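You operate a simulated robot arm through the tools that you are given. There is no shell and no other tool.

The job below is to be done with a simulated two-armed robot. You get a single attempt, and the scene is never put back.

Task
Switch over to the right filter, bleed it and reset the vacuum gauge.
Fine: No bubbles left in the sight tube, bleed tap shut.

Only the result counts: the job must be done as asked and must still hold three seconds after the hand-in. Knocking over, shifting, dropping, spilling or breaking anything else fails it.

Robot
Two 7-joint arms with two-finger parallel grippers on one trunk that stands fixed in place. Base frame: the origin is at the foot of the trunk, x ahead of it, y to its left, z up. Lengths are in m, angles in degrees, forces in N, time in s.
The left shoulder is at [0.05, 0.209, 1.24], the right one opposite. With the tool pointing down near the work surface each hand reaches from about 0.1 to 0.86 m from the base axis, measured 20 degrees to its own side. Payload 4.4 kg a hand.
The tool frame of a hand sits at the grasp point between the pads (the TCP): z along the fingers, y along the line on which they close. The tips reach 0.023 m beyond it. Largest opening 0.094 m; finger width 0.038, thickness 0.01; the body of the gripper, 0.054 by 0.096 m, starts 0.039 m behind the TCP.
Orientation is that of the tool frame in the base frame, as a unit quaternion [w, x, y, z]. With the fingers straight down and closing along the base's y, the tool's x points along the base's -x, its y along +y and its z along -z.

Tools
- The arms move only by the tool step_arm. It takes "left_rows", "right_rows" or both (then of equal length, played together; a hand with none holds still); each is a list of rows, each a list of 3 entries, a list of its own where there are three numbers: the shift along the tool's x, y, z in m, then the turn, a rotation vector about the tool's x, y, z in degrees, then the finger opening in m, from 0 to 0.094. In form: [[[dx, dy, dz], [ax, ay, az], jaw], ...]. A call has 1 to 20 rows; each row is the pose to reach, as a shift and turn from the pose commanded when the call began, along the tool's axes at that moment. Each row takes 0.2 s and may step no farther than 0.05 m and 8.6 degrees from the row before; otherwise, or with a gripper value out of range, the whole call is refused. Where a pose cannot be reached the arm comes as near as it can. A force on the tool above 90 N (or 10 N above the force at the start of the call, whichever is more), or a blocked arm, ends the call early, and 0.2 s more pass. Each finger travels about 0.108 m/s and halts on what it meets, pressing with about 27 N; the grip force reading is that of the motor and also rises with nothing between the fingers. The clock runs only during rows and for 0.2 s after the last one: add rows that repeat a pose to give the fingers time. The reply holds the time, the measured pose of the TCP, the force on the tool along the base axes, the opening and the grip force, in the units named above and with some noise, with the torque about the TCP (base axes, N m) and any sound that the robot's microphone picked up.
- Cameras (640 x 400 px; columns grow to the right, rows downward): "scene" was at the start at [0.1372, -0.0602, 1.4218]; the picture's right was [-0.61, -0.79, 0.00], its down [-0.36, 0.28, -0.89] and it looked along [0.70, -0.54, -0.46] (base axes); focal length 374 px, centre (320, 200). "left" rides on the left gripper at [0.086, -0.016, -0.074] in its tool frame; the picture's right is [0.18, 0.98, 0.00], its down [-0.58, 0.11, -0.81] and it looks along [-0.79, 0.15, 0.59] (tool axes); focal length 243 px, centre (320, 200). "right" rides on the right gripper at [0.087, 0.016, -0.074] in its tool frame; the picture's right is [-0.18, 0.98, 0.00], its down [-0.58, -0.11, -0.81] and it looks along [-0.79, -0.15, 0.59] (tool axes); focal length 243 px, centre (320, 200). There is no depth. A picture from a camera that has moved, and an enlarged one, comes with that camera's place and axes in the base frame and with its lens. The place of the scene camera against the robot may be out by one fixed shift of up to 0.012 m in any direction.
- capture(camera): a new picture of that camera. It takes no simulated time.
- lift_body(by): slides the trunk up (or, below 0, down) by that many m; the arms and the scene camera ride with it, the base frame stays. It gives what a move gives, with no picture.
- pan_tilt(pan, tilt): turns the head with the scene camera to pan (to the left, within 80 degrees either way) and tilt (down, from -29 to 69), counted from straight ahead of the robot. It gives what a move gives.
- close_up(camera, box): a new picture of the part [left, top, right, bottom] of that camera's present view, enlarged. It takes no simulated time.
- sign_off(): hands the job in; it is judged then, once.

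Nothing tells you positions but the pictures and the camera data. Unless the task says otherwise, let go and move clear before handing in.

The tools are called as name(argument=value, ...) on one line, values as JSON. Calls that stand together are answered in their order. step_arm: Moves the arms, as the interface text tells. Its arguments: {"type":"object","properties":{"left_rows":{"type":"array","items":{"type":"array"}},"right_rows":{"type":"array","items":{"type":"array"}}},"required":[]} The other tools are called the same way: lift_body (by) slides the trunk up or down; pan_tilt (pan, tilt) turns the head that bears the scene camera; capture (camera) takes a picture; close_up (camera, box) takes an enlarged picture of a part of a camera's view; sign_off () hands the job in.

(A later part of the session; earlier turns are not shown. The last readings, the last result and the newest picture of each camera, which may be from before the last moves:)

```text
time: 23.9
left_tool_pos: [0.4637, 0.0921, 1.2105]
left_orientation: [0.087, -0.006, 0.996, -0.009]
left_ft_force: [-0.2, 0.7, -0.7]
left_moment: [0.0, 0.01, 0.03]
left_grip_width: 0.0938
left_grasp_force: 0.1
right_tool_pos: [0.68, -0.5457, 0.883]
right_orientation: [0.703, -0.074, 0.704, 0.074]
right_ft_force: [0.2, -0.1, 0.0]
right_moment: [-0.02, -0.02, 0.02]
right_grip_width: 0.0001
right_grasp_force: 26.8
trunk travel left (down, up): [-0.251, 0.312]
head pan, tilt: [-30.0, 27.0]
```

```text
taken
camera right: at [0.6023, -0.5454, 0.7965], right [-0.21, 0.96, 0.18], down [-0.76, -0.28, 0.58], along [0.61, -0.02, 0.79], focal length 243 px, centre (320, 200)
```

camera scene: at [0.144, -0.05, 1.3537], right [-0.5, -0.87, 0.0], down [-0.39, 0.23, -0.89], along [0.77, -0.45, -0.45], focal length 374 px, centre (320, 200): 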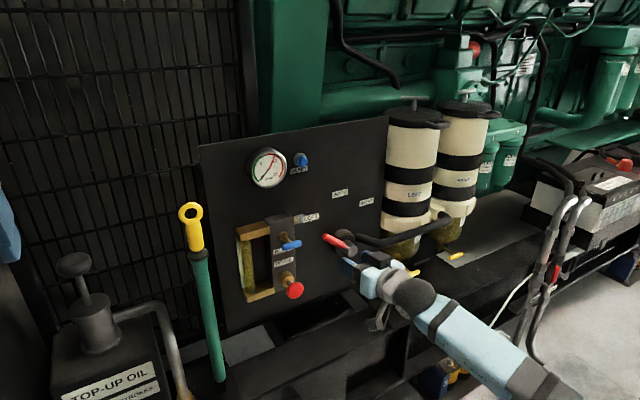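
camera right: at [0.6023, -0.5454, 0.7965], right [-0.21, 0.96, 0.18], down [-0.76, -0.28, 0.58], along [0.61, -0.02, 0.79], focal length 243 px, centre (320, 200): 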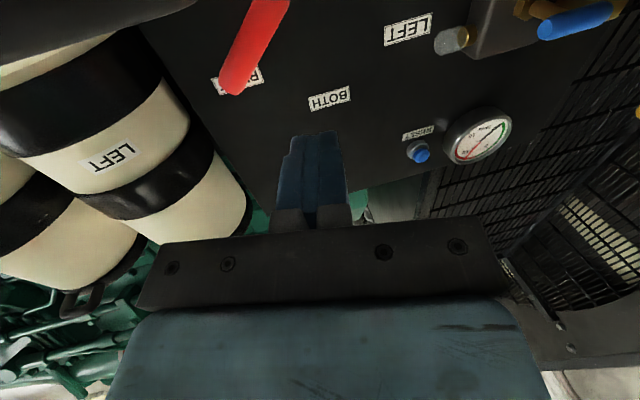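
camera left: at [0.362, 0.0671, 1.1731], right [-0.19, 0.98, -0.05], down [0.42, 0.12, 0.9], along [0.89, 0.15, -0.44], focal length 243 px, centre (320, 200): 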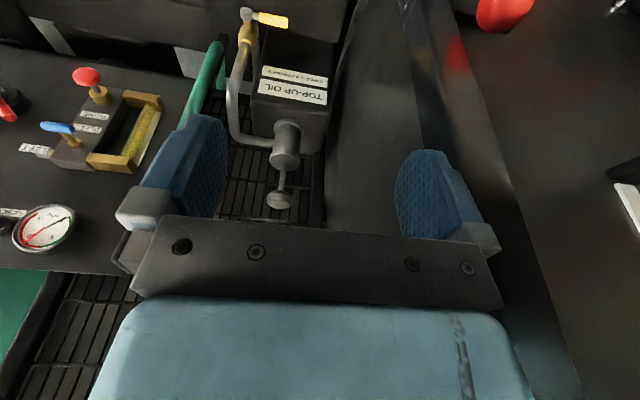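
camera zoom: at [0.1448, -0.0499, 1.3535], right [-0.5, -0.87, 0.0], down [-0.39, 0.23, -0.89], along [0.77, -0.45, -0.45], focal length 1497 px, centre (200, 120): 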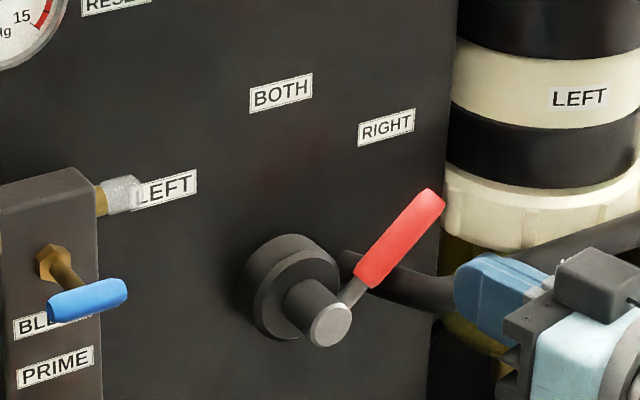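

Bubbles are clearly visible in the tube, and the bleed tap handle is horizontal. I'll move in front of the bleed tap with more left yaw for reach.

step_arm(right_rows=[[[-0.005, 0.035, 0.008], [-4, 0, 0], 0.03], [[-0.01, 0.07, 0.015], [-8, 0, 0], 0.05], [[-0.015, 0.105, 0.022], [-12, 0, 0], 0.05], [[-0.02, 0.14, 0.03], [-15, 0, 0], 0.05], [[-0.02, 0.166, 0.036], [-18, 0, 0], 0.05], [[-0.02, 0.166, 0.036], [-18, 0, 0], 0.05]])

step_arm(right_rows=[[[0, 0, 0], [0, 0, 8.5], 0.05], [[0, 0, 0], [0, 0, 17], 0.05], [[0, 0, 0], [0, 0, 25.5], 0.05], [[0, 0, 0], [0, 0, 34], 0.05], [[0, 0, 0], [0, 0, 42.5], 0.05], [[0, 0, 0], [0, 0, 51], 0.05], [[0, 0, 0], [0, 0, 59.5], 0.05], [[0, 0, 0], [0, 0, 68], 0.05], [[0, 0, 0], [0, 0, 76.5], 0.05], [[0, 0, 0], [0, 0, 85], 0.05], [[0, 0, 0], [0, 0, 90], 0.05], [[0, 0, 0], [0, 0, 90], 0.05]])

capture(camera="scene")

capture(camera="right")

```text
time: 25.3
left_tool_pos: [0.4639, 0.0921, 1.2105]
left_orientation: [0.086, -0.007, 0.996, -0.01]
left_ft_force: [0.4, -0.1, 0.4]
left_moment: [0.01, 0.02, -0.04]
left_grip_width: 0.094
left_grasp_force: 0.1
right_tool_pos: [0.6766, -0.374, 0.9035]
right_orientation: [0.683, -0.184, 0.683, 0.184]
right_ft_force: [0.6, -0.6, 1.0]
right_moment: [-0.02, -0.02, -0.02]
right_grip_width: 0.0503
right_grasp_force: 0.0
trunk travel left (down, up): [-0.251, 0.312]
head pan, tilt: [-30.0, 27.0]
```

```text
time: 27.9
left_tool_pos: [0.4627, 0.0926, 1.2112]
left_orientation: [0.087, -0.006, 0.996, -0.01]
left_ft_force: [-0.5, 1.0, -0.1]
left_moment: [-0.05, 0.0, -0.02]
left_grip_width: 0.094
left_grasp_force: 0.1
right_tool_pos: [0.6781, -0.3771, 0.9033]
right_orientation: [0.352, 0.353, 0.612, 0.613]
right_ft_force: [0.0, 0.2, 0.1]
right_moment: [0.01, -0.02, -0.03]
right_grip_width: 0.0501
right_grasp_force: 0.1
trunk travel left (down, up): [-0.251, 0.312]
head pan, tilt: [-30.0, 27.0]
```

```text
taken
camera scene: at [0.1441, -0.05, 1.3537], right [-0.5, -0.87, 0.0], down [-0.39, 0.23, -0.89], along [0.77, -0.45, -0.45], focal length 374 px, centre (320, 200)
```

scene: 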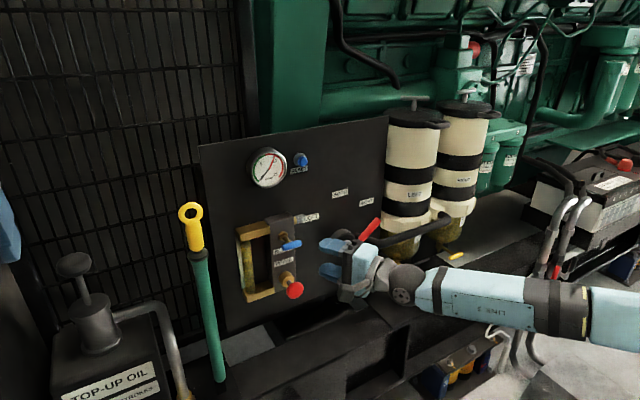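

```text
taken
camera right: at [0.5701, -0.3395, 0.919], right [0.09, -0.16, 0.98], down [-0.41, -0.91, -0.11], along [0.91, -0.39, -0.15], focal length 243 px, centre (320, 200)
```

right: 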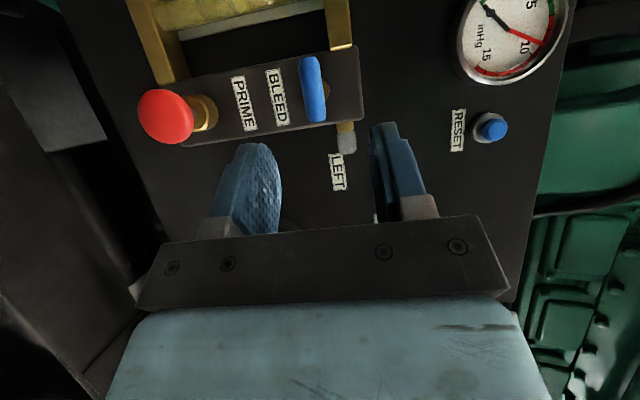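

The 90° roll worked, and this camera now shows the panel well: tap bar centre ≈ [0.768, -0.335, 0.896], prime knob ≈ [0.770, -0.337, 0.771], reset ≈ [0.829, -0.394, 1.057]. Before touching the tap, I'll rehearse a quarter turn about its axis in free space to see whether the arm can reach it.

step_arm(right_rows=[[[0.0156, -0.0035, 0.006], [0, 0, 0], 0.03], [[0.0313, -0.007, 0.0118], [0, 0, 0], 0.03], [[0.0313, -0.007, 0.0118], [0, 0, 0], 0.03]])

step_arm(right_rows=[[[0.001, 0.001, 0.0005], [4.25, 0, -7.34], 0.03], [[0.002, 0.002, 0.001], [8.5, 0, -14.7], 0.03], [[0.003, 0.003, 0.0015], [12.75, 0, -22.0], 0.03], [[0.004, 0.004, 0.002], [17.0, 0, -29.4], 0.03], [[0.005, 0.005, 0.0025], [21.3, 0, -36.7], 0.03], [[0.006, 0.006, 0.003], [25.5, 0, -44.0], 0.03], [[0.007, 0.007, 0.0035], [29.8, 0, -51.4], 0.03], [[0.0075, 0.008, 0.004], [34.0, 0, -58.7], 0.03], [[0.0078, 0.009, 0.0045], [38.3, 0, -66.0], 0.03], [[0.0078, 0.009, 0.0045], [42.5, 0, -73.4], 0.03], [[0.0078, 0.009, 0.0045], [45.0, 0, -77.7], 0.03], [[0.0078, 0.009, 0.0045], [45.0, 0, -77.7], 0.03]])

capture(camera="scene")

capture(camera="right")

```text
time: 28.7
left_tool_pos: [0.4627, 0.0919, 1.2106]
left_orientation: [0.087, -0.006, 0.996, -0.009]
left_ft_force: [-0.4, 0.9, 0.1]
left_moment: [0.0, -0.02, -0.01]
left_grip_width: 0.0939
left_grasp_force: 0.1
right_tool_pos: [0.6729, -0.3422, 0.8957]
right_orientation: [0.352, 0.354, 0.613, 0.613]
right_ft_force: [-0.5, 0.4, 0.2]
right_moment: [0.03, -0.03, 0.0]
right_grip_width: 0.0299
right_grasp_force: 0.1
trunk travel left (down, up): [-0.251, 0.312]
head pan, tilt: [-30.0, 27.0]
```

```text
time: 31.3
left_tool_pos: [0.4613, 0.0936, 1.2101]
left_orientation: [0.088, -0.006, 0.996, -0.011]
left_ft_force: [-0.5, 0.0, 0.0]
left_moment: [0.01, -0.03, -0.03]
left_grip_width: 0.0941
left_grasp_force: 0.2
right_tool_pos: [0.6575, -0.3461, 0.9197]
right_orientation: [0.495, 0.005, 0.869, 0.013]
right_ft_force: [-0.2, -0.1, -0.8]
right_moment: [-0.01, -0.03, -0.05]
right_grip_width: 0.0298
right_grasp_force: 0.2
right hand out of reach, approached as far as the arm can: row 10, 11, 12
trunk travel left (down, up): [-0.251, 0.312]
head pan, tilt: [-30.0, 27.0]
```

```text
taken
camera scene: at [0.1427, -0.0491, 1.3538], right [-0.5, -0.87, 0.0], down [-0.39, 0.23, -0.89], along [0.77, -0.45, -0.45], focal length 374 px, centre (320, 200)
```

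scene: 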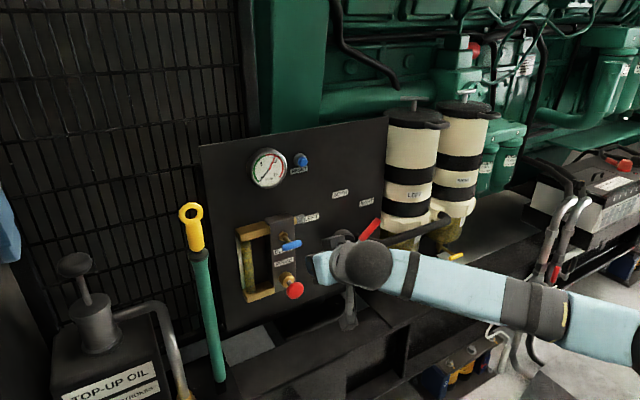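

```text
taken
camera right: at [0.5501, -0.3298, 0.8822], right [0.09, 0.98, 0.19], down [-0.4, -0.14, 0.91], along [0.91, -0.16, 0.38], focal length 243 px, centre (320, 200)
```

right: 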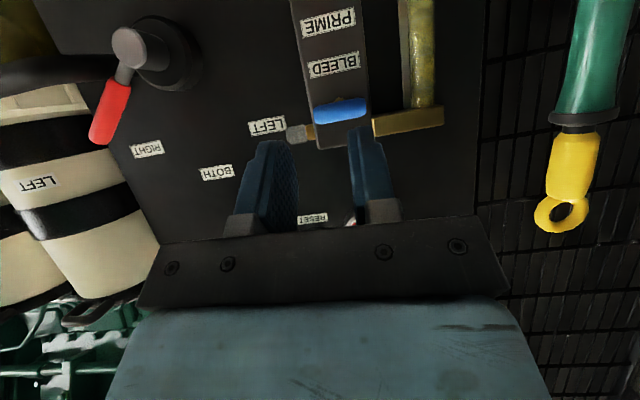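

The end of that rehearsed turn is just out of reach, but rolling about the tool's own axis at this 30° yaw does reach. The tap bar is refined to [0.771, -0.334, 0.8955]. I'll go back to the 90° roll in front of the bar.

step_arm(right_rows=[[[0, -0.003, 0.004], [-4.34, 0, 7.3], 0.03], [[0, -0.006, 0.008], [-8.7, 0, 14.6], 0.03], [[0, -0.009, 0.012], [-13.0, 0, 21.9], 0.03], [[0, -0.012, 0.016], [-17.4, 0, 29.2], 0.03], [[0, -0.015, 0.02], [-21.7, 0, 36.6], 0.03], [[0, -0.018, 0.024], [-26.0, 0, 43.9], 0.03], [[0, -0.021, 0.028], [-30.4, 0, 51.2], 0.03], [[0, -0.024, 0.033], [-34.7, 0, 58.5], 0.03], [[0, -0.027, 0.038], [-39.0, 0, 65.8], 0.03], [[0, -0.03, 0.043], [-43.4, 0, 73.1], 0.03], [[-0.0007, -0.0309, 0.047], [-45.95, -0.4, 77.4], 0.03], [[-0.0007, -0.0309, 0.047], [-45.95, -0.4, 77.4], 0.03]])

capture(camera="right")

close_up(camera="scene", box=[230, 190, 390, 290])

```text
time: 33.9
left_tool_pos: [0.4621, 0.0925, 1.2098]
left_orientation: [0.088, -0.006, 0.996, -0.01]
left_ft_force: [0.0, 0.0, -0.9]
left_moment: [0.0, -0.03, -0.04]
left_grip_width: 0.0942
left_grasp_force: 0.1
right_tool_pos: [0.6996, -0.379, 0.8949]
right_orientation: [0.354, 0.348, 0.609, 0.619]
right_ft_force: [-0.3, -0.4, 0.0]
right_moment: [0.02, -0.01, 0.0]
right_grip_width: 0.03
right_grasp_force: 0.1
trunk travel left (down, up): [-0.251, 0.312]
head pan, tilt: [-30.0, 27.0]
```

```text
taken
camera right: at [0.5913, -0.3429, 0.9097], right [0.08, -0.16, 0.98], down [-0.4, -0.91, -0.12], along [0.91, -0.38, -0.14], focal length 243 px, centre (320, 200)
```

right: 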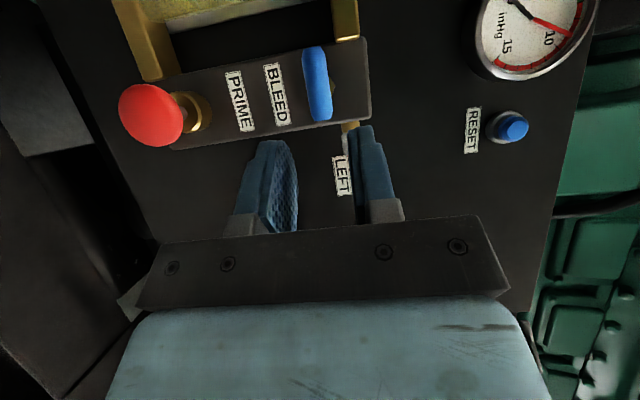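

```text
4.00 times, centred on (310, 240) of scene
camera zoom: at [0.144, -0.0499, 1.3537], right [-0.5, -0.87, 0.0], down [-0.39, 0.23, -0.89], along [0.77, -0.45, -0.45], focal length 1497 px, centre (360, 40)
```

zoom: 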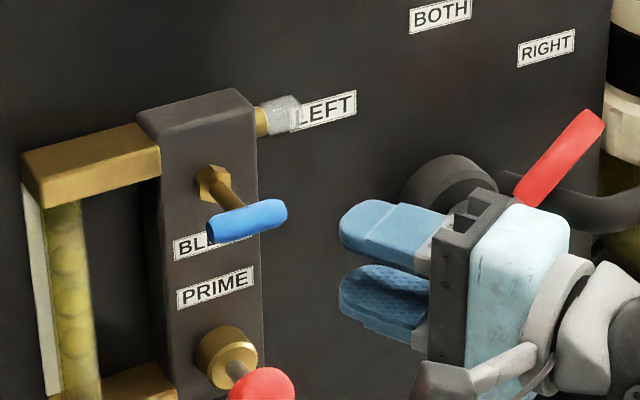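

The jaws line up with the blue bar in height. I'll advance so the fingertips straddle it.

step_arm(right_rows=[[[0.0007, 0, 0.02], [0, 0, 0], 0.036], [[0.0014, 0, 0.04], [0, 0, 0], 0.036], [[0.002, -0.0005, 0.055], [0, 0, 0], 0.036], [[0.0027, -0.0008, 0.07], [0, 0, 0], 0.036], [[0.0027, -0.0008, 0.07], [0, 0, 0], 0.036]])

capture(camera="right")

close_up(camera="scene", box=[230, 190, 390, 290])

```text
time: 35.1
left_tool_pos: [0.4621, 0.0913, 1.2103]
left_orientation: [0.087, -0.007, 0.996, -0.01]
left_ft_force: [0.4, -0.1, 0.3]
left_moment: [-0.01, -0.03, 0.02]
left_grip_width: 0.094
left_grasp_force: 0.0
right_tool_pos: [0.7577, -0.3407, 0.895]
right_orientation: [0.354, 0.347, 0.61, 0.617]
right_ft_force: [-0.7, -0.8, -0.3]
right_moment: [0.01, -0.01, 0.0]
right_grip_width: 0.0361
right_grasp_force: 0.1
trunk travel left (down, up): [-0.251, 0.312]
head pan, tilt: [-30.0, 27.0]
```

```text
taken
camera right: at [0.6503, -0.3059, 0.9098], right [0.08, -0.16, 0.98], down [-0.4, -0.91, -0.12], along [0.91, -0.38, -0.14], focal length 243 px, centre (320, 200)
```

right: 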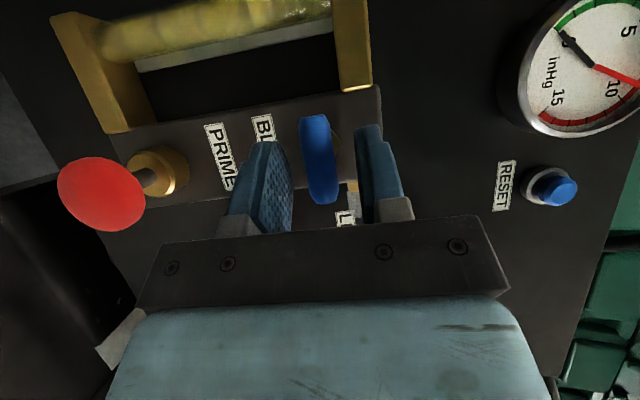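

```text
4.00 times, centred on (310, 240) of scene
camera zoom: at [0.1439, -0.05, 1.3537], right [-0.5, -0.87, 0.0], down [-0.39, 0.23, -0.89], along [0.77, -0.45, -0.45], focal length 1497 px, centre (360, 40)
```

zoom: 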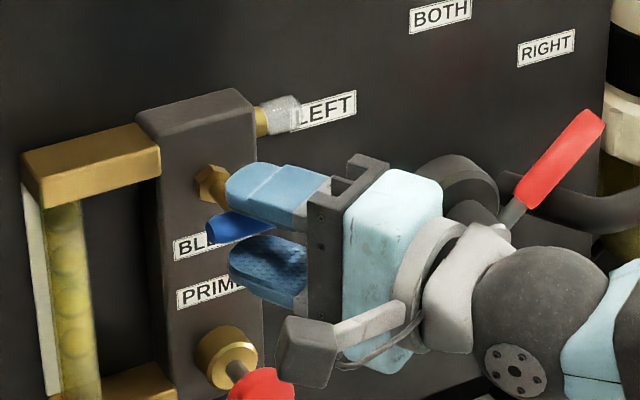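

The fingertips straddle the bar and are centred on it. I'll narrow the jaws to a loose fit and roll 40° counter-clockwise to see whether the tap turns that way.

step_arm(right_rows=[[[0, 0, 0], [0, 0, 0], 0.024], [[0, 0, 0], [0, 0, -8], 0.024], [[0, 0, 0], [0, 0, -16], 0.024], [[0, 0, 0], [0, 0, -24], 0.024], [[0, 0, 0], [0, 0, -32], 0.024], [[0, 0, 0], [0, 0, -40], 0.024]])

capture(camera="right")

close_up(camera="scene", box=[230, 190, 390, 290])

```text
time: 36.5
left_tool_pos: [0.4622, 0.0923, 1.2098]
left_orientation: [0.087, -0.006, 0.996, -0.009]
left_ft_force: [-0.5, 0.0, 0.2]
left_moment: [0.02, -0.06, 0.01]
left_grip_width: 0.0939
left_grasp_force: 0.1
right_tool_pos: [0.7591, -0.3412, 0.895]
right_orientation: [0.545, 0.117, 0.692, 0.459]
right_ft_force: [0.8, -0.2, -1.2]
right_moment: [0.01, 0.03, 0.03]
right_grip_width: 0.0246
right_grasp_force: 0.8
trunk travel left (down, up): [-0.251, 0.312]
head pan, tilt: [-30.0, 27.0]
```

```text
taken
camera right: at [0.6566, -0.313, 0.8507], right [-0.26, 0.42, 0.87], down [-0.44, -0.85, 0.28], along [0.86, -0.31, 0.41], focal length 243 px, centre (320, 200)
```

right: 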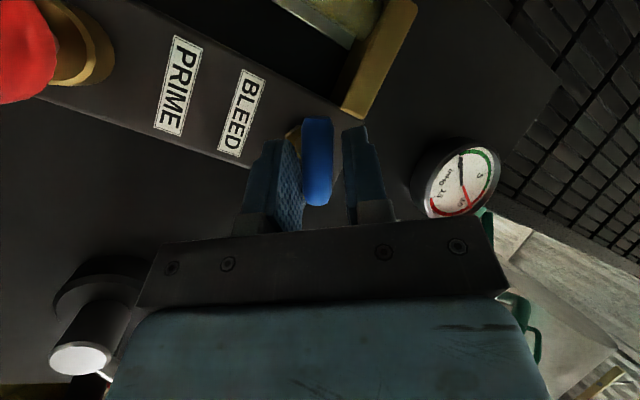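

```text
4.00 times, centred on (310, 240) of scene
camera zoom: at [0.1443, -0.0501, 1.3536], right [-0.5, -0.87, 0.0], down [-0.39, 0.23, -0.89], along [0.77, -0.45, -0.45], focal length 1497 px, centre (360, 40)
```

zoom: 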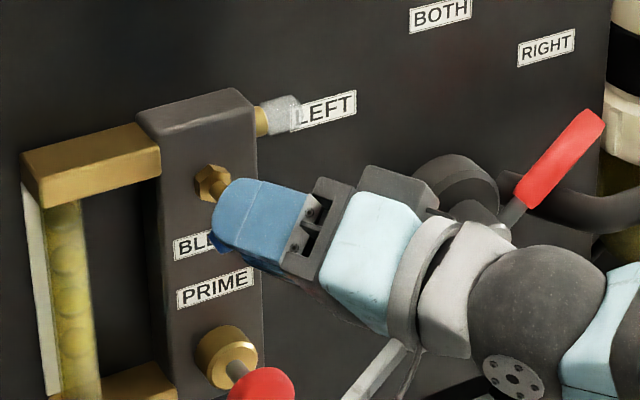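

The bar follows the fingers freely. I'll continue to a full quarter turn, with a little extra for the slack.

step_arm(right_rows=[[[0, 0, 0], [0, 0, -8], 0.024], [[0, 0, 0], [0, 0, -16], 0.024], [[0, 0, 0], [0, 0, -24], 0.024], [[0, 0, 0], [0, 0, -32], 0.024], [[0, 0, 0], [0, 0, -40], 0.024], [[0, 0, 0], [0, 0, -48], 0.024], [[0, 0, 0], [0, 0, -56], 0.024]])

capture(camera="right")

close_up(camera="scene", box=[230, 190, 390, 290])

```text
time: 38.1
left_tool_pos: [0.4638, 0.0913, 1.2111]
left_orientation: [0.088, -0.006, 0.996, -0.009]
left_ft_force: [1.0, -0.1, 0.6]
left_moment: [0.0, 0.0, -0.04]
left_grip_width: 0.0941
left_grasp_force: 0.0
right_tool_pos: [0.7579, -0.3413, 0.8952]
right_orientation: [0.696, -0.22, 0.666, 0.149]
right_ft_force: [1.9, -2.8, -0.8]
right_moment: [0.05, 0.04, -0.02]
right_grip_width: 0.0253
right_grasp_force: 1.5
trunk travel left (down, up): [-0.251, 0.312]
head pan, tilt: [-30.0, 27.0]
```

```text
taken
camera right: at [0.692, -0.3728, 0.8056], right [-0.51, 0.86, 0.08], down [-0.68, -0.45, 0.58], along [0.53, 0.24, 0.81], focal length 243 px, centre (320, 200)
```

right: 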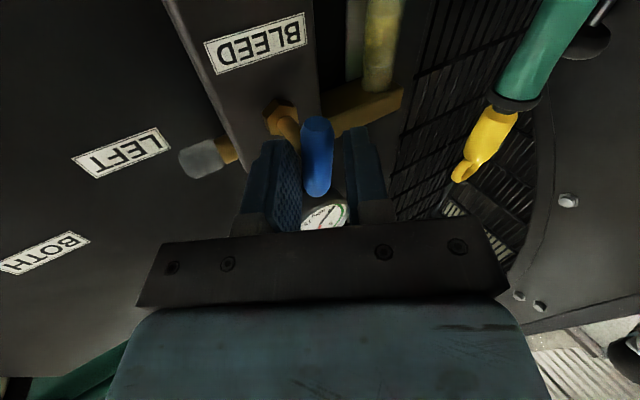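

```text
4.00 times, centred on (310, 240) of scene
camera zoom: at [0.1442, -0.0503, 1.3536], right [-0.5, -0.87, 0.0], down [-0.39, 0.23, -0.89], along [0.77, -0.45, -0.45], focal length 1497 px, centre (360, 40)
```

zoom: 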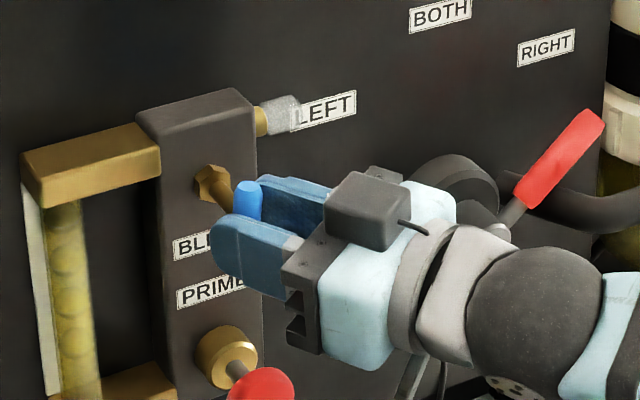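

The bar is now vertical, so the tap should be open. I'll back straight out and look.

step_arm(right_rows=[[[0, 0, 0], [0, 0, 6], 0.03], [[0, 0, -0.02], [0, 0, 6], 0.03], [[0, 0, -0.05], [0, 0, 6], 0.03], [[0, 0, -0.09], [0, 0, 6], 0.03], [[0, 0, -0.09], [0, 0, 6], 0.0]])

close_up(camera="scene", box=[230, 200, 350, 310])

capture(camera="right")

```text
time: 39.3
left_tool_pos: [0.4635, 0.0914, 1.2105]
left_orientation: [0.087, -0.005, 0.996, -0.009]
left_ft_force: [-0.6, -0.5, -0.5]
left_moment: [0.03, 0.04, -0.01]
left_grip_width: 0.0939
left_grasp_force: 0.1
right_tool_pos: [0.6788, -0.3885, 0.8926]
right_orientation: [0.686, -0.187, 0.677, 0.187]
right_ft_force: [0.3, -0.1, -0.8]
right_moment: [0.0, 0.02, 0.01]
right_grip_width: 0.0001
right_grasp_force: 26.8
trunk travel left (down, up): [-0.251, 0.312]
head pan, tilt: [-30.0, 27.0]
```

```text
3.64 times, centred on (290, 255) of scene
camera zoom: at [0.1447, -0.0497, 1.3536], right [-0.5, -0.87, 0.0], down [-0.39, 0.23, -0.89], along [0.77, -0.45, -0.45], focal length 1361 px, centre (429, 0)
```

zoom: 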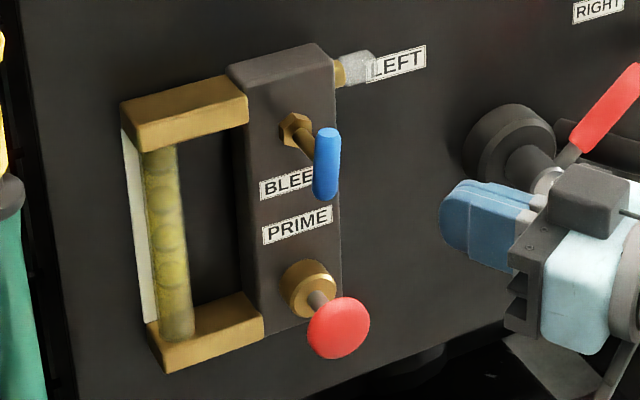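

```text
taken
camera right: at [0.6089, -0.4111, 0.805], right [-0.5, 0.85, 0.18], down [-0.65, -0.5, 0.57], along [0.57, 0.17, 0.8], focal length 243 px, centre (320, 200)
```

right: 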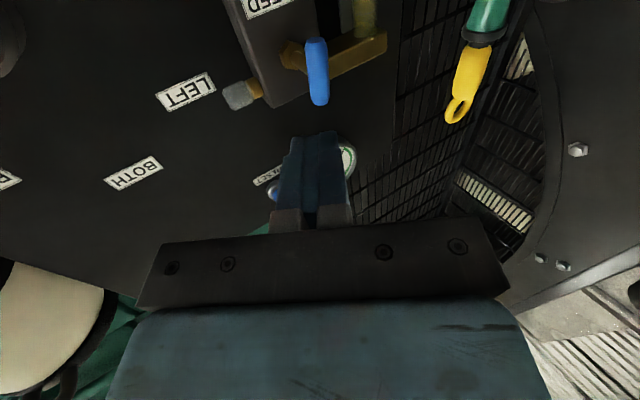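

The tap is vertical and the bubbles are still there, so next is the prime plunger. I'll bring the closed fingertips in front of the red knob, rolled so the wrist camera sees the panel.

step_arm(right_rows=[[[0.011, 0.002, 0.0], [0, 0, 8.2], 0], [[0.022, 0.004, 0.0], [0, 0, 16.4], 0], [[0.033, 0.006, 0.0], [0, 0, 24.6], 0], [[0.044, 0.008, 0.003], [0, 0, 32.8], 0], [[0.055, 0.01, 0.006], [0, 0, 41], 0], [[0.066, 0.012, 0.01], [0, 0, 49.2], 0], [[0.077, 0.014, 0.015], [0, 0, 57.4], 0], [[0.088, 0.017, 0.02], [0, 0, 65.6], 0], [[0.1, 0.02, 0.025], [0, 0, 73.8], 0], [[0.11, 0.022, 0.03], [0, 0, 82], 0], [[0.1219, 0.0237, 0.0365], [0, 0, 90], 0], [[0.1219, 0.0237, 0.0365], [0, 0, 90], 0]])

capture(camera="right")

capture(camera="scene")

close_up(camera="scene", box=[230, 200, 390, 310])

```text
time: 41.9
left_tool_pos: [0.4616, 0.0914, 1.2109]
left_orientation: [0.088, -0.006, 0.996, -0.009]
left_ft_force: [-0.7, 0.1, 0.8]
left_moment: [0.0, -0.02, 0.0]
left_grip_width: 0.0941
left_grasp_force: 0.1
right_tool_pos: [0.7031, -0.3473, 0.7723]
right_orientation: [0.354, 0.349, 0.61, 0.618]
right_ft_force: [-0.1, 0.1, -0.4]
right_moment: [0.02, 0.0, -0.01]
right_grip_width: 0.0
right_grasp_force: 27.7
trunk travel left (down, up): [-0.251, 0.312]
head pan, tilt: [-30.0, 27.0]
```

```text
taken
camera right: at [0.5938, -0.3111, 0.7874], right [0.08, -0.16, 0.98], down [-0.4, -0.91, -0.12], along [0.91, -0.38, -0.14], focal length 243 px, centre (320, 200)
```

right: 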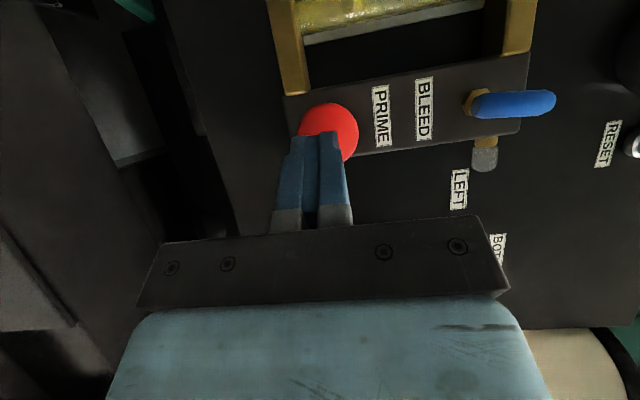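

```text
taken
camera scene: at [0.1439, -0.0499, 1.3537], right [-0.5, -0.87, 0.0], down [-0.39, 0.23, -0.89], along [0.77, -0.45, -0.45], focal length 374 px, centre (320, 200)
```

scene: 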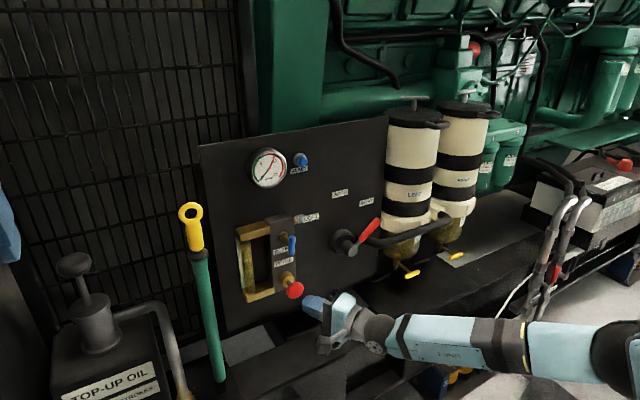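

```text
3.64 times, centred on (310, 255) of scene
camera zoom: at [0.1439, -0.0499, 1.3537], right [-0.5, -0.87, 0.0], down [-0.39, 0.23, -0.89], along [0.77, -0.45, -0.45], focal length 1361 px, centre (356, 0)
```

zoom: 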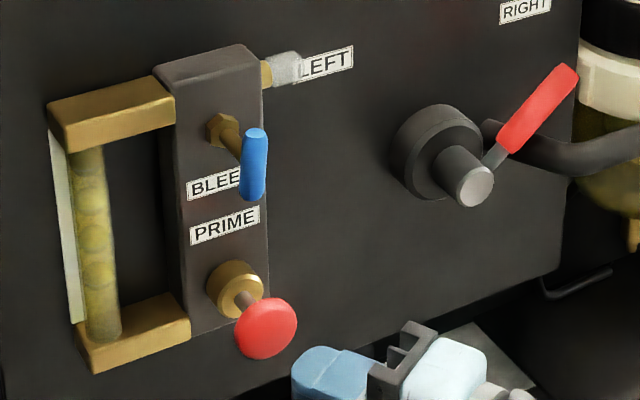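

The knob centre is about [0.764, -0.335, 0.776], straight ahead of the fingertips. I'll press it along +x for a first stroke and watch the force.

step_arm(right_rows=[[[-0.0102, 0.003, 0.0172], [0, 0, 0], 0], [[-0.0193, 0.003, 0.0328], [0, 0, 0], 0], [[-0.0229, 0.0025, 0.0388], [0, 0, 0], 0], [[-0.0264, 0.0025, 0.0448], [0, 0, 0], 0], [[-0.03, 0.002, 0.0509], [0, 0, 0], 0], [[-0.03, 0.002, 0.0509], [0, 0, 0], 0]])

close_up(camera="scene", box=[230, 200, 390, 310])

capture(camera="right")

```text
time: 43.1
left_tool_pos: [0.4553, 0.0921, 1.2143]
left_orientation: [0.09, -0.005, 0.996, -0.011]
left_ft_force: [0.5, -0.5, -0.3]
left_moment: [0.03, 0.02, 0.01]
left_grip_width: 0.0941
left_grasp_force: 0.1
right_tool_pos: [0.7501, -0.3486, 0.7767]
right_orientation: [0.353, 0.345, 0.612, 0.618]
right_ft_force: [-72.8, -12.7, 23.8]
right_moment: [0.28, -0.59, -0.71]
right_grip_width: 0.0
right_grasp_force: 26.7
trunk travel left (down, up): [-0.251, 0.312]
head pan, tilt: [-30.0, 27.0]
stopped in row 5 (right hand): the force on the tool passed its limit at 104 N (the readings are from after the stop); the commanded pose is now the measured one
```

```text
3.64 times, centred on (310, 255) of scene
camera zoom: at [0.1365, -0.0491, 1.3552], right [-0.5, -0.87, 0.0], down [-0.39, 0.23, -0.89], along [0.77, -0.45, -0.45], focal length 1361 px, centre (356, 0)
```

zoom: 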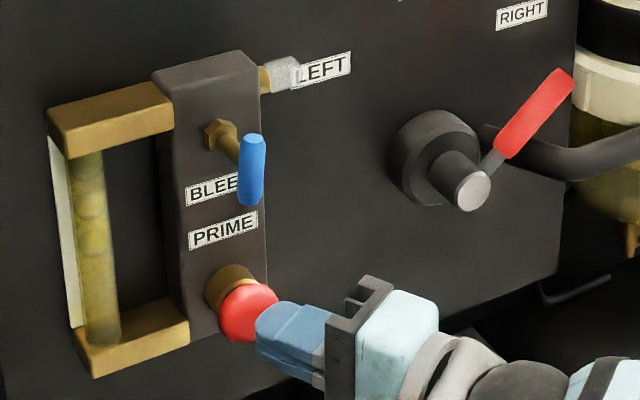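

```text
taken
camera right: at [0.6421, -0.3123, 0.7905], right [0.08, -0.16, 0.98], down [-0.39, -0.91, -0.12], along [0.92, -0.38, -0.13], focal length 243 px, centre (320, 200)
```

right: 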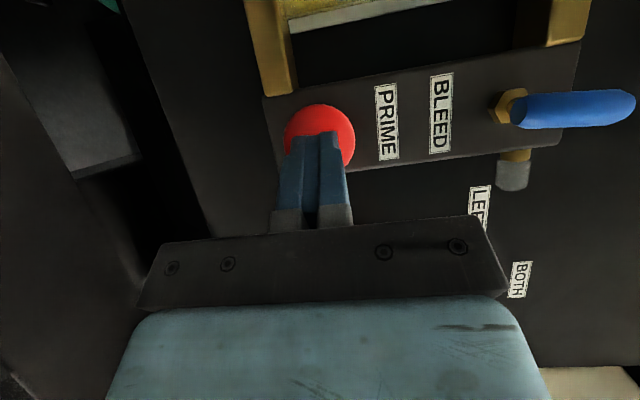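

The plunger went all the way in. I'll back off to see whether it springs out again.

step_arm(right_rows=[[[0.0102, 0, -0.0172], [0, 0, 0], 0], [[0.0203, 0, -0.0345], [0, 0, 0], 0], [[0.0203, 0, -0.0345], [0, 0, 0], 0]])

close_up(camera="scene", box=[230, 200, 390, 310])

capture(camera="right")

```text
time: 43.9
left_tool_pos: [0.4635, 0.0928, 1.2095]
left_orientation: [0.088, -0.007, 0.996, -0.01]
left_ft_force: [-0.8, 0.8, 0.4]
left_moment: [0.03, 0.03, -0.02]
left_grip_width: 0.0942
left_grasp_force: 0.0
right_tool_pos: [0.715, -0.3469, 0.7686]
right_orientation: [0.351, 0.348, 0.612, 0.617]
right_ft_force: [0.3, -0.3, -0.6]
right_moment: [-0.05, 0.04, 0.02]
right_grip_width: 0.0001
right_grasp_force: 26.6
trunk travel left (down, up): [-0.251, 0.312]
head pan, tilt: [-30.0, 27.0]
```

```text
3.64 times, centred on (310, 255) of scene
camera zoom: at [0.1446, -0.0499, 1.3535], right [-0.5, -0.87, 0.0], down [-0.39, 0.23, -0.89], along [0.77, -0.45, -0.45], focal length 1361 px, centre (356, 0)
```

zoom: 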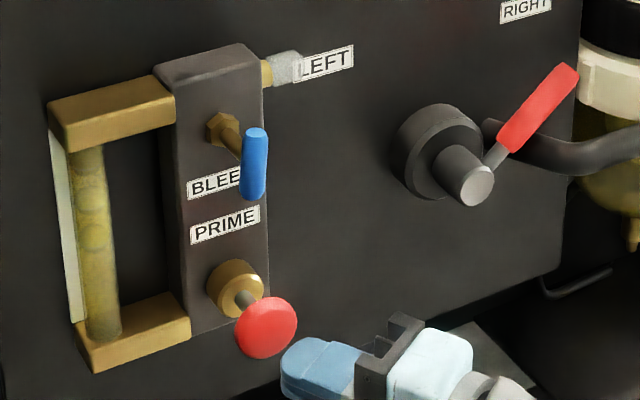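

```text
taken
camera right: at [0.6073, -0.3108, 0.7846], right [0.09, -0.16, 0.98], down [-0.4, -0.91, -0.11], along [0.91, -0.38, -0.14], focal length 243 px, centre (320, 200)
```

right: 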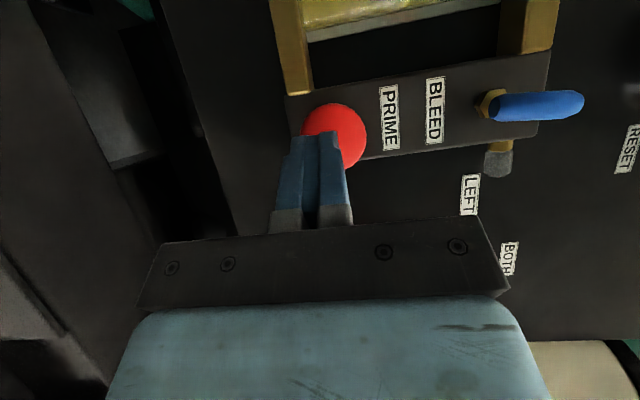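

It springs back and the bubbles have thinned out, so the tap is open and the priming works. I'll give it two more strokes.

step_arm(right_rows=[[[-0.008, 0.006, 0.013], [0, 0, 0], 0], [[-0.0125, 0.006, 0.0215], [0, 0, 0], 0], [[-0.0163, 0.006, 0.0276], [0, 0, 0], 0], [[-0.0163, 0.006, 0.0276], [0, 0, 0], 0], [[-0.008, 0.006, 0.013], [0, 0, 0], 0], [[0, 0.006, 0], [0, 0, 0], 0], [[0, 0.006, 0], [0, 0, 0], 0], [[-0.008, 0.006, 0.013], [0, 0, 0], 0], [[-0.0125, 0.006, 0.0215], [0, 0, 0], 0], [[-0.0163, 0.006, 0.0276], [0, 0, 0], 0], [[-0.0163, 0.006, 0.0276], [0, 0, 0], 0], [[-0.008, 0.006, 0.013], [0, 0, 0], 0], [[0, 0.006, 0], [0, 0, 0], 0], [[0, 0.006, 0], [0, 0, 0], 0]])

close_up(camera="scene", box=[230, 200, 390, 310])

close_up(camera="scene", box=[230, 220, 280, 305])

```text
time: 46.9
left_tool_pos: [0.4631, 0.0918, 1.2115]
left_orientation: [0.088, -0.007, 0.996, -0.01]
left_ft_force: [0.1, 0.6, 0.1]
left_moment: [0.0, 0.02, 0.02]
left_grip_width: 0.094
left_grasp_force: 0.0
right_tool_pos: [0.7135, -0.346, 0.7787]
right_orientation: [0.352, 0.347, 0.613, 0.616]
right_ft_force: [-0.6, -0.5, -0.5]
right_moment: [-0.01, -0.01, -0.03]
right_grip_width: 0.0
right_grasp_force: 27.2
trunk travel left (down, up): [-0.251, 0.312]
head pan, tilt: [-30.0, 27.0]
```

```text
3.64 times, centred on (310, 255) of scene
camera zoom: at [0.1442, -0.0499, 1.3536], right [-0.5, -0.87, 0.0], down [-0.39, 0.23, -0.89], along [0.77, -0.45, -0.45], focal length 1361 px, centre (356, 0)
```

zoom: 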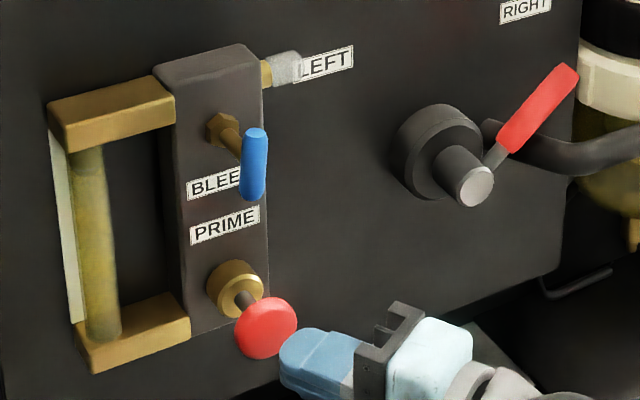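

```text
4.71 times, centred on (255, 262) of scene
camera zoom: at [0.1442, -0.0499, 1.3536], right [-0.5, -0.87, 0.0], down [-0.39, 0.23, -0.89], along [0.77, -0.45, -0.45], focal length 1762 px, centre (626, -94)
```

zoom: 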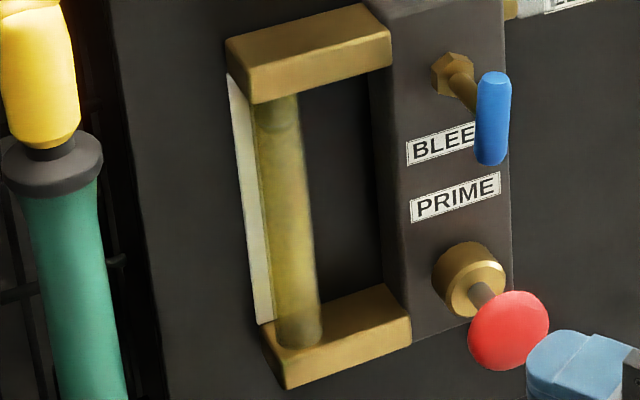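

The tube looks nearly clear. I'll zoom in on it to check before stroking again.

close_up(camera="scene", box=[236, 232, 268, 252])

close_up(camera="scene", box=[236, 250, 284, 300])

close_up(camera="right", box=[240, 0, 600, 180])

```text
16.00 times, centred on (252, 242) of scene
camera zoom: at [0.1442, -0.0499, 1.3536], right [-0.5, -0.87, 0.0], down [-0.39, 0.23, -0.89], along [0.77, -0.45, -0.45], focal length 5989 px, centre (1408, -472)
```

zoom: 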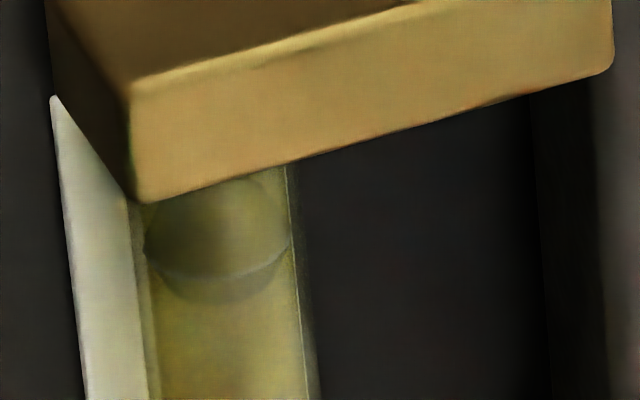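

```text
8.00 times, centred on (260, 275) of scene
camera zoom: at [0.1442, -0.0499, 1.3536], right [-0.5, -0.87, 0.0], down [-0.39, 0.23, -0.89], along [0.77, -0.45, -0.45], focal length 2995 px, centre (800, -400)
```

zoom: 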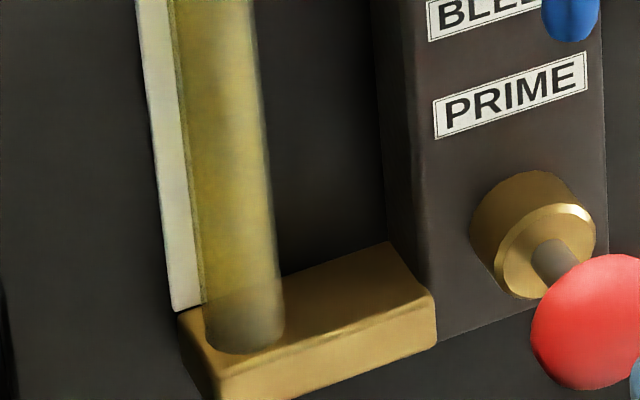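

```text
1.78 times, centred on (420, 90) of right
camera zoom: at [0.6063, -0.3099, 0.7938], right [0.09, -0.16, 0.98], down [-0.4, -0.91, -0.11], along [0.91, -0.38, -0.14], focal length 431 px, centre (142, 396)
```

zoom: 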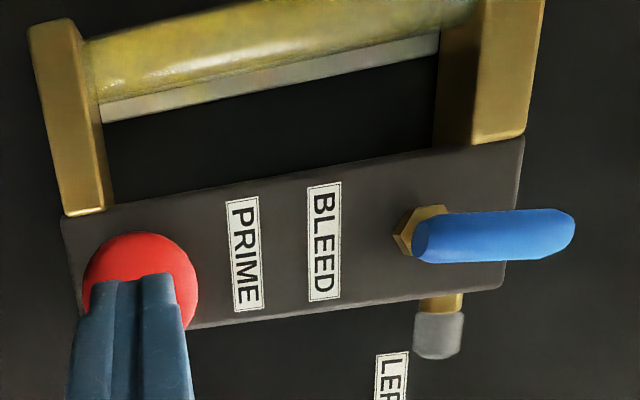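

There is still an air gap or bubble at the very top of the tube, so I'll add two more strokes.

step_arm(right_rows=[[[-0.008, -0.002, 0.013], [0, 0, 0], 0], [[-0.0125, -0.002, 0.0215], [0, 0, 0], 0], [[-0.017, -0.002, 0.0288], [0, 0, 0], 0], [[-0.017, -0.002, 0.0288], [0, 0, 0], 0], [[-0.008, -0.002, 0.013], [0, 0, 0], 0], [[0, -0.002, 0], [0, 0, 0], 0], [[0, -0.002, 0], [0, 0, 0], 0], [[-0.008, -0.002, 0.013], [0, 0, 0], 0], [[-0.0125, -0.002, 0.0215], [0, 0, 0], 0], [[-0.017, -0.002, 0.0288], [0, 0, 0], 0], [[-0.017, -0.002, 0.0288], [0, 0, 0], 0], [[-0.008, -0.002, 0.013], [0, 0, 0], 0], [[0, -0.002, 0], [0, 0, 0], 0], [[0, -0.002, 0], [0, 0, 0], 0]])

close_up(camera="scene", box=[236, 232, 268, 252])

close_up(camera="scene", box=[230, 220, 300, 300])

```text
time: 49.9
left_tool_pos: [0.4631, 0.0931, 1.2116]
left_orientation: [0.087, -0.006, 0.996, -0.01]
left_ft_force: [-0.4, 1.0, -0.3]
left_moment: [0.01, -0.02, 0.03]
left_grip_width: 0.0937
left_grasp_force: 0.1
right_tool_pos: [0.7163, -0.348, 0.7729]
right_orientation: [0.351, 0.348, 0.613, 0.617]
right_ft_force: [-0.5, 1.5, 0.3]
right_moment: [0.01, -0.05, 0.01]
right_grip_width: 0.0001
right_grasp_force: 27.0
trunk travel left (down, up): [-0.251, 0.312]
head pan, tilt: [-30.0, 27.0]
```

```text
16.00 times, centred on (252, 242) of scene
camera zoom: at [0.1441, -0.0499, 1.3537], right [-0.5, -0.87, 0.0], down [-0.39, 0.23, -0.89], along [0.77, -0.45, -0.45], focal length 5989 px, centre (1408, -472)
```

zoom: 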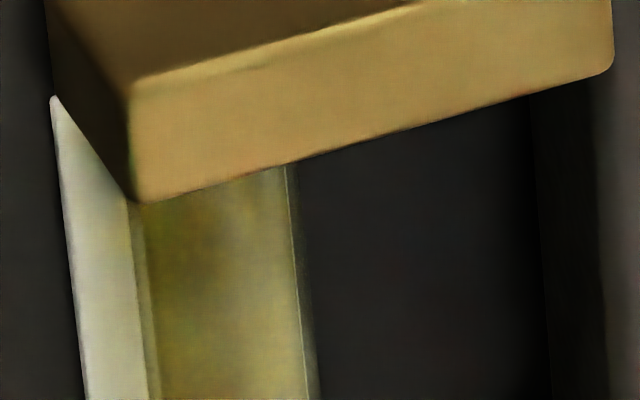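

```text
5.00 times, centred on (265, 260) of scene
camera zoom: at [0.1441, -0.0499, 1.3537], right [-0.5, -0.87, 0.0], down [-0.39, 0.23, -0.89], along [0.77, -0.45, -0.45], focal length 1872 px, centre (595, -100)
```

zoom: 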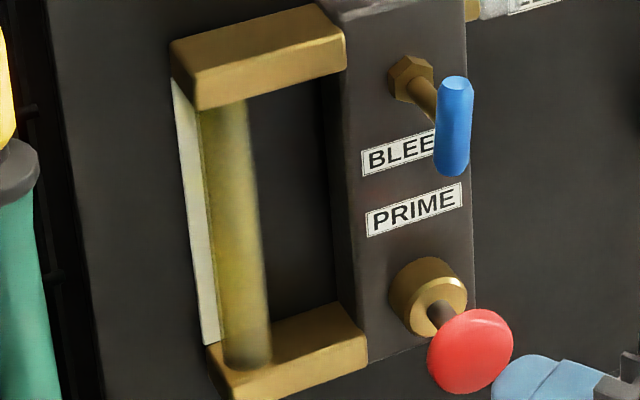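

The tube is clear to the top. I'll return in front of the tap with the fingers upright, ready to shut it.

step_arm(right_rows=[[[0, 0, -0.02], [0, 0, 0], 0], [[0, 0, -0.045], [0, 0, -4], 0], [[0, 0.012, -0.049], [0, 0, -12], 0.03], [[0, 0.024, -0.049], [0, 0, -20], 0.03], [[0, 0.036, -0.049], [0, 0, -28], 0.03], [[-0.002, 0.048, -0.049], [0, 0, -36], 0.03], [[-0.004, 0.06, -0.049], [0, 0, -44], 0.03], [[-0.006, 0.072, -0.049], [0, 0, -52], 0.03], [[-0.008, 0.084, -0.049], [0, 0, -60], 0.03], [[-0.01, 0.096, -0.049], [0, 0, -68], 0.03], [[-0.012, 0.108, -0.049], [0, 0, -76], 0.03], [[-0.014, 0.118, -0.049], [0, 0, -84], 0.03], [[-0.0152, 0.1229, -0.0491], [0, 0, -90], 0.03], [[-0.0152, 0.1229, -0.0491], [0, 0, -90], 0.03]])

capture(camera="right")

close_up(camera="scene", box=[230, 190, 390, 290])

```text
time: 52.9
left_tool_pos: [0.463, 0.0914, 1.212]
left_orientation: [0.088, -0.005, 0.996, -0.009]
left_ft_force: [-0.3, -0.6, 0.4]
left_moment: [0.0, 0.04, -0.01]
left_grip_width: 0.094
left_grasp_force: 0.1
right_tool_pos: [0.6803, -0.3865, 0.8969]
right_orientation: [0.684, -0.188, 0.679, 0.187]
right_ft_force: [-0.3, -0.4, -0.2]
right_moment: [-0.02, -0.01, 0.03]
right_grip_width: 0.03
right_grasp_force: 0.0
trunk travel left (down, up): [-0.251, 0.312]
head pan, tilt: [-30.0, 27.0]
```

```text
taken
camera right: at [0.609, -0.4106, 0.8102], right [-0.5, 0.85, 0.18], down [-0.64, -0.51, 0.58], along [0.58, 0.17, 0.8], focal length 243 px, centre (320, 200)
```

right: 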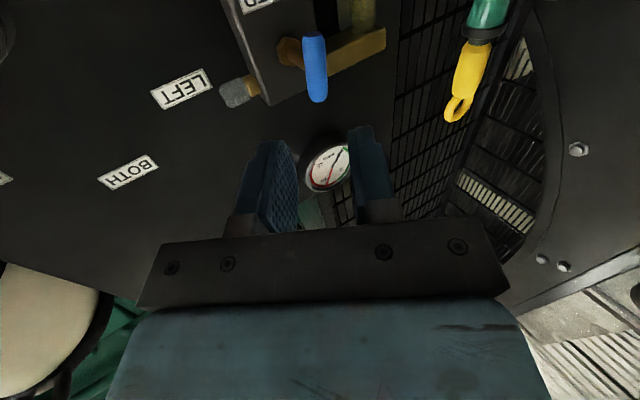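

```text
4.00 times, centred on (310, 240) of scene
camera zoom: at [0.1441, -0.05, 1.3537], right [-0.5, -0.87, 0.0], down [-0.39, 0.23, -0.89], along [0.77, -0.45, -0.45], focal length 1497 px, centre (360, 40)
```

zoom: 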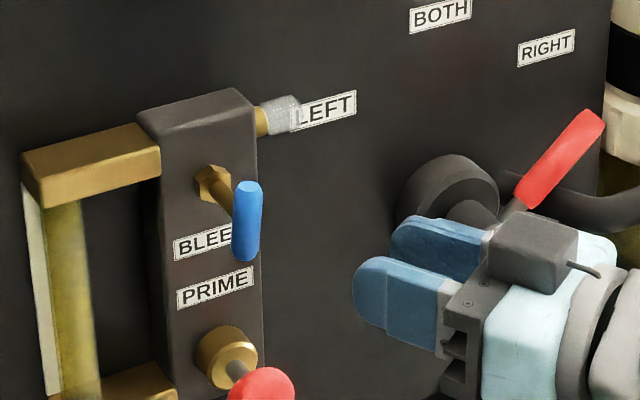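

The jaws line up with the vertical bar, so I'll advance to straddle it.

step_arm(right_rows=[[[0.001, 0, 0.03], [0, 0, 0], 0.036], [[0.001, -0.001, 0.06], [0, 0, 0], 0.036], [[0.001, -0.001, 0.075], [0, 0, 0], 0.036], [[0.001, -0.001, 0.09], [0, 0, 0], 0.036], [[0.001, -0.001, 0.09], [0, 0, 0], 0.036]])

capture(camera="right")

close_up(camera="scene", box=[230, 190, 390, 290])

```text
time: 54.1
left_tool_pos: [0.4629, 0.0922, 1.2108]
left_orientation: [0.087, -0.006, 0.996, -0.01]
left_ft_force: [0.1, -0.5, 0.9]
left_moment: [0.02, -0.03, -0.02]
left_grip_width: 0.0943
left_grasp_force: 0.1
right_tool_pos: [0.7601, -0.3411, 0.8966]
right_orientation: [0.684, -0.187, 0.679, 0.187]
right_ft_force: [-0.8, -0.1, 0.5]
right_moment: [-0.01, 0.0, 0.0]
right_grip_width: 0.0359
right_grasp_force: 0.2
trunk travel left (down, up): [-0.251, 0.312]
head pan, tilt: [-30.0, 27.0]
```

```text
taken
camera right: at [0.6879, -0.3648, 0.8094], right [-0.5, 0.84, 0.18], down [-0.64, -0.51, 0.58], along [0.58, 0.17, 0.8], focal length 243 px, centre (320, 200)
```

right: 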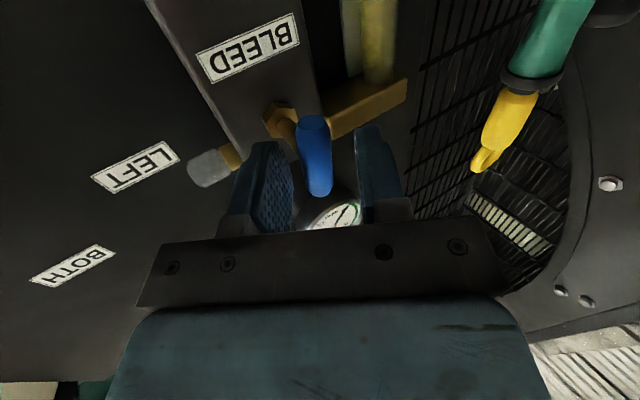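

```text
4.00 times, centred on (310, 240) of scene
camera zoom: at [0.1439, -0.0501, 1.3537], right [-0.5, -0.87, 0.0], down [-0.39, 0.23, -0.89], along [0.77, -0.45, -0.45], focal length 1497 px, centre (360, 40)
```

zoom: 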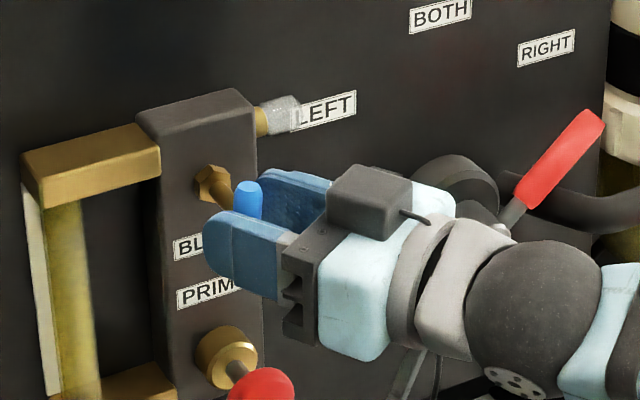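

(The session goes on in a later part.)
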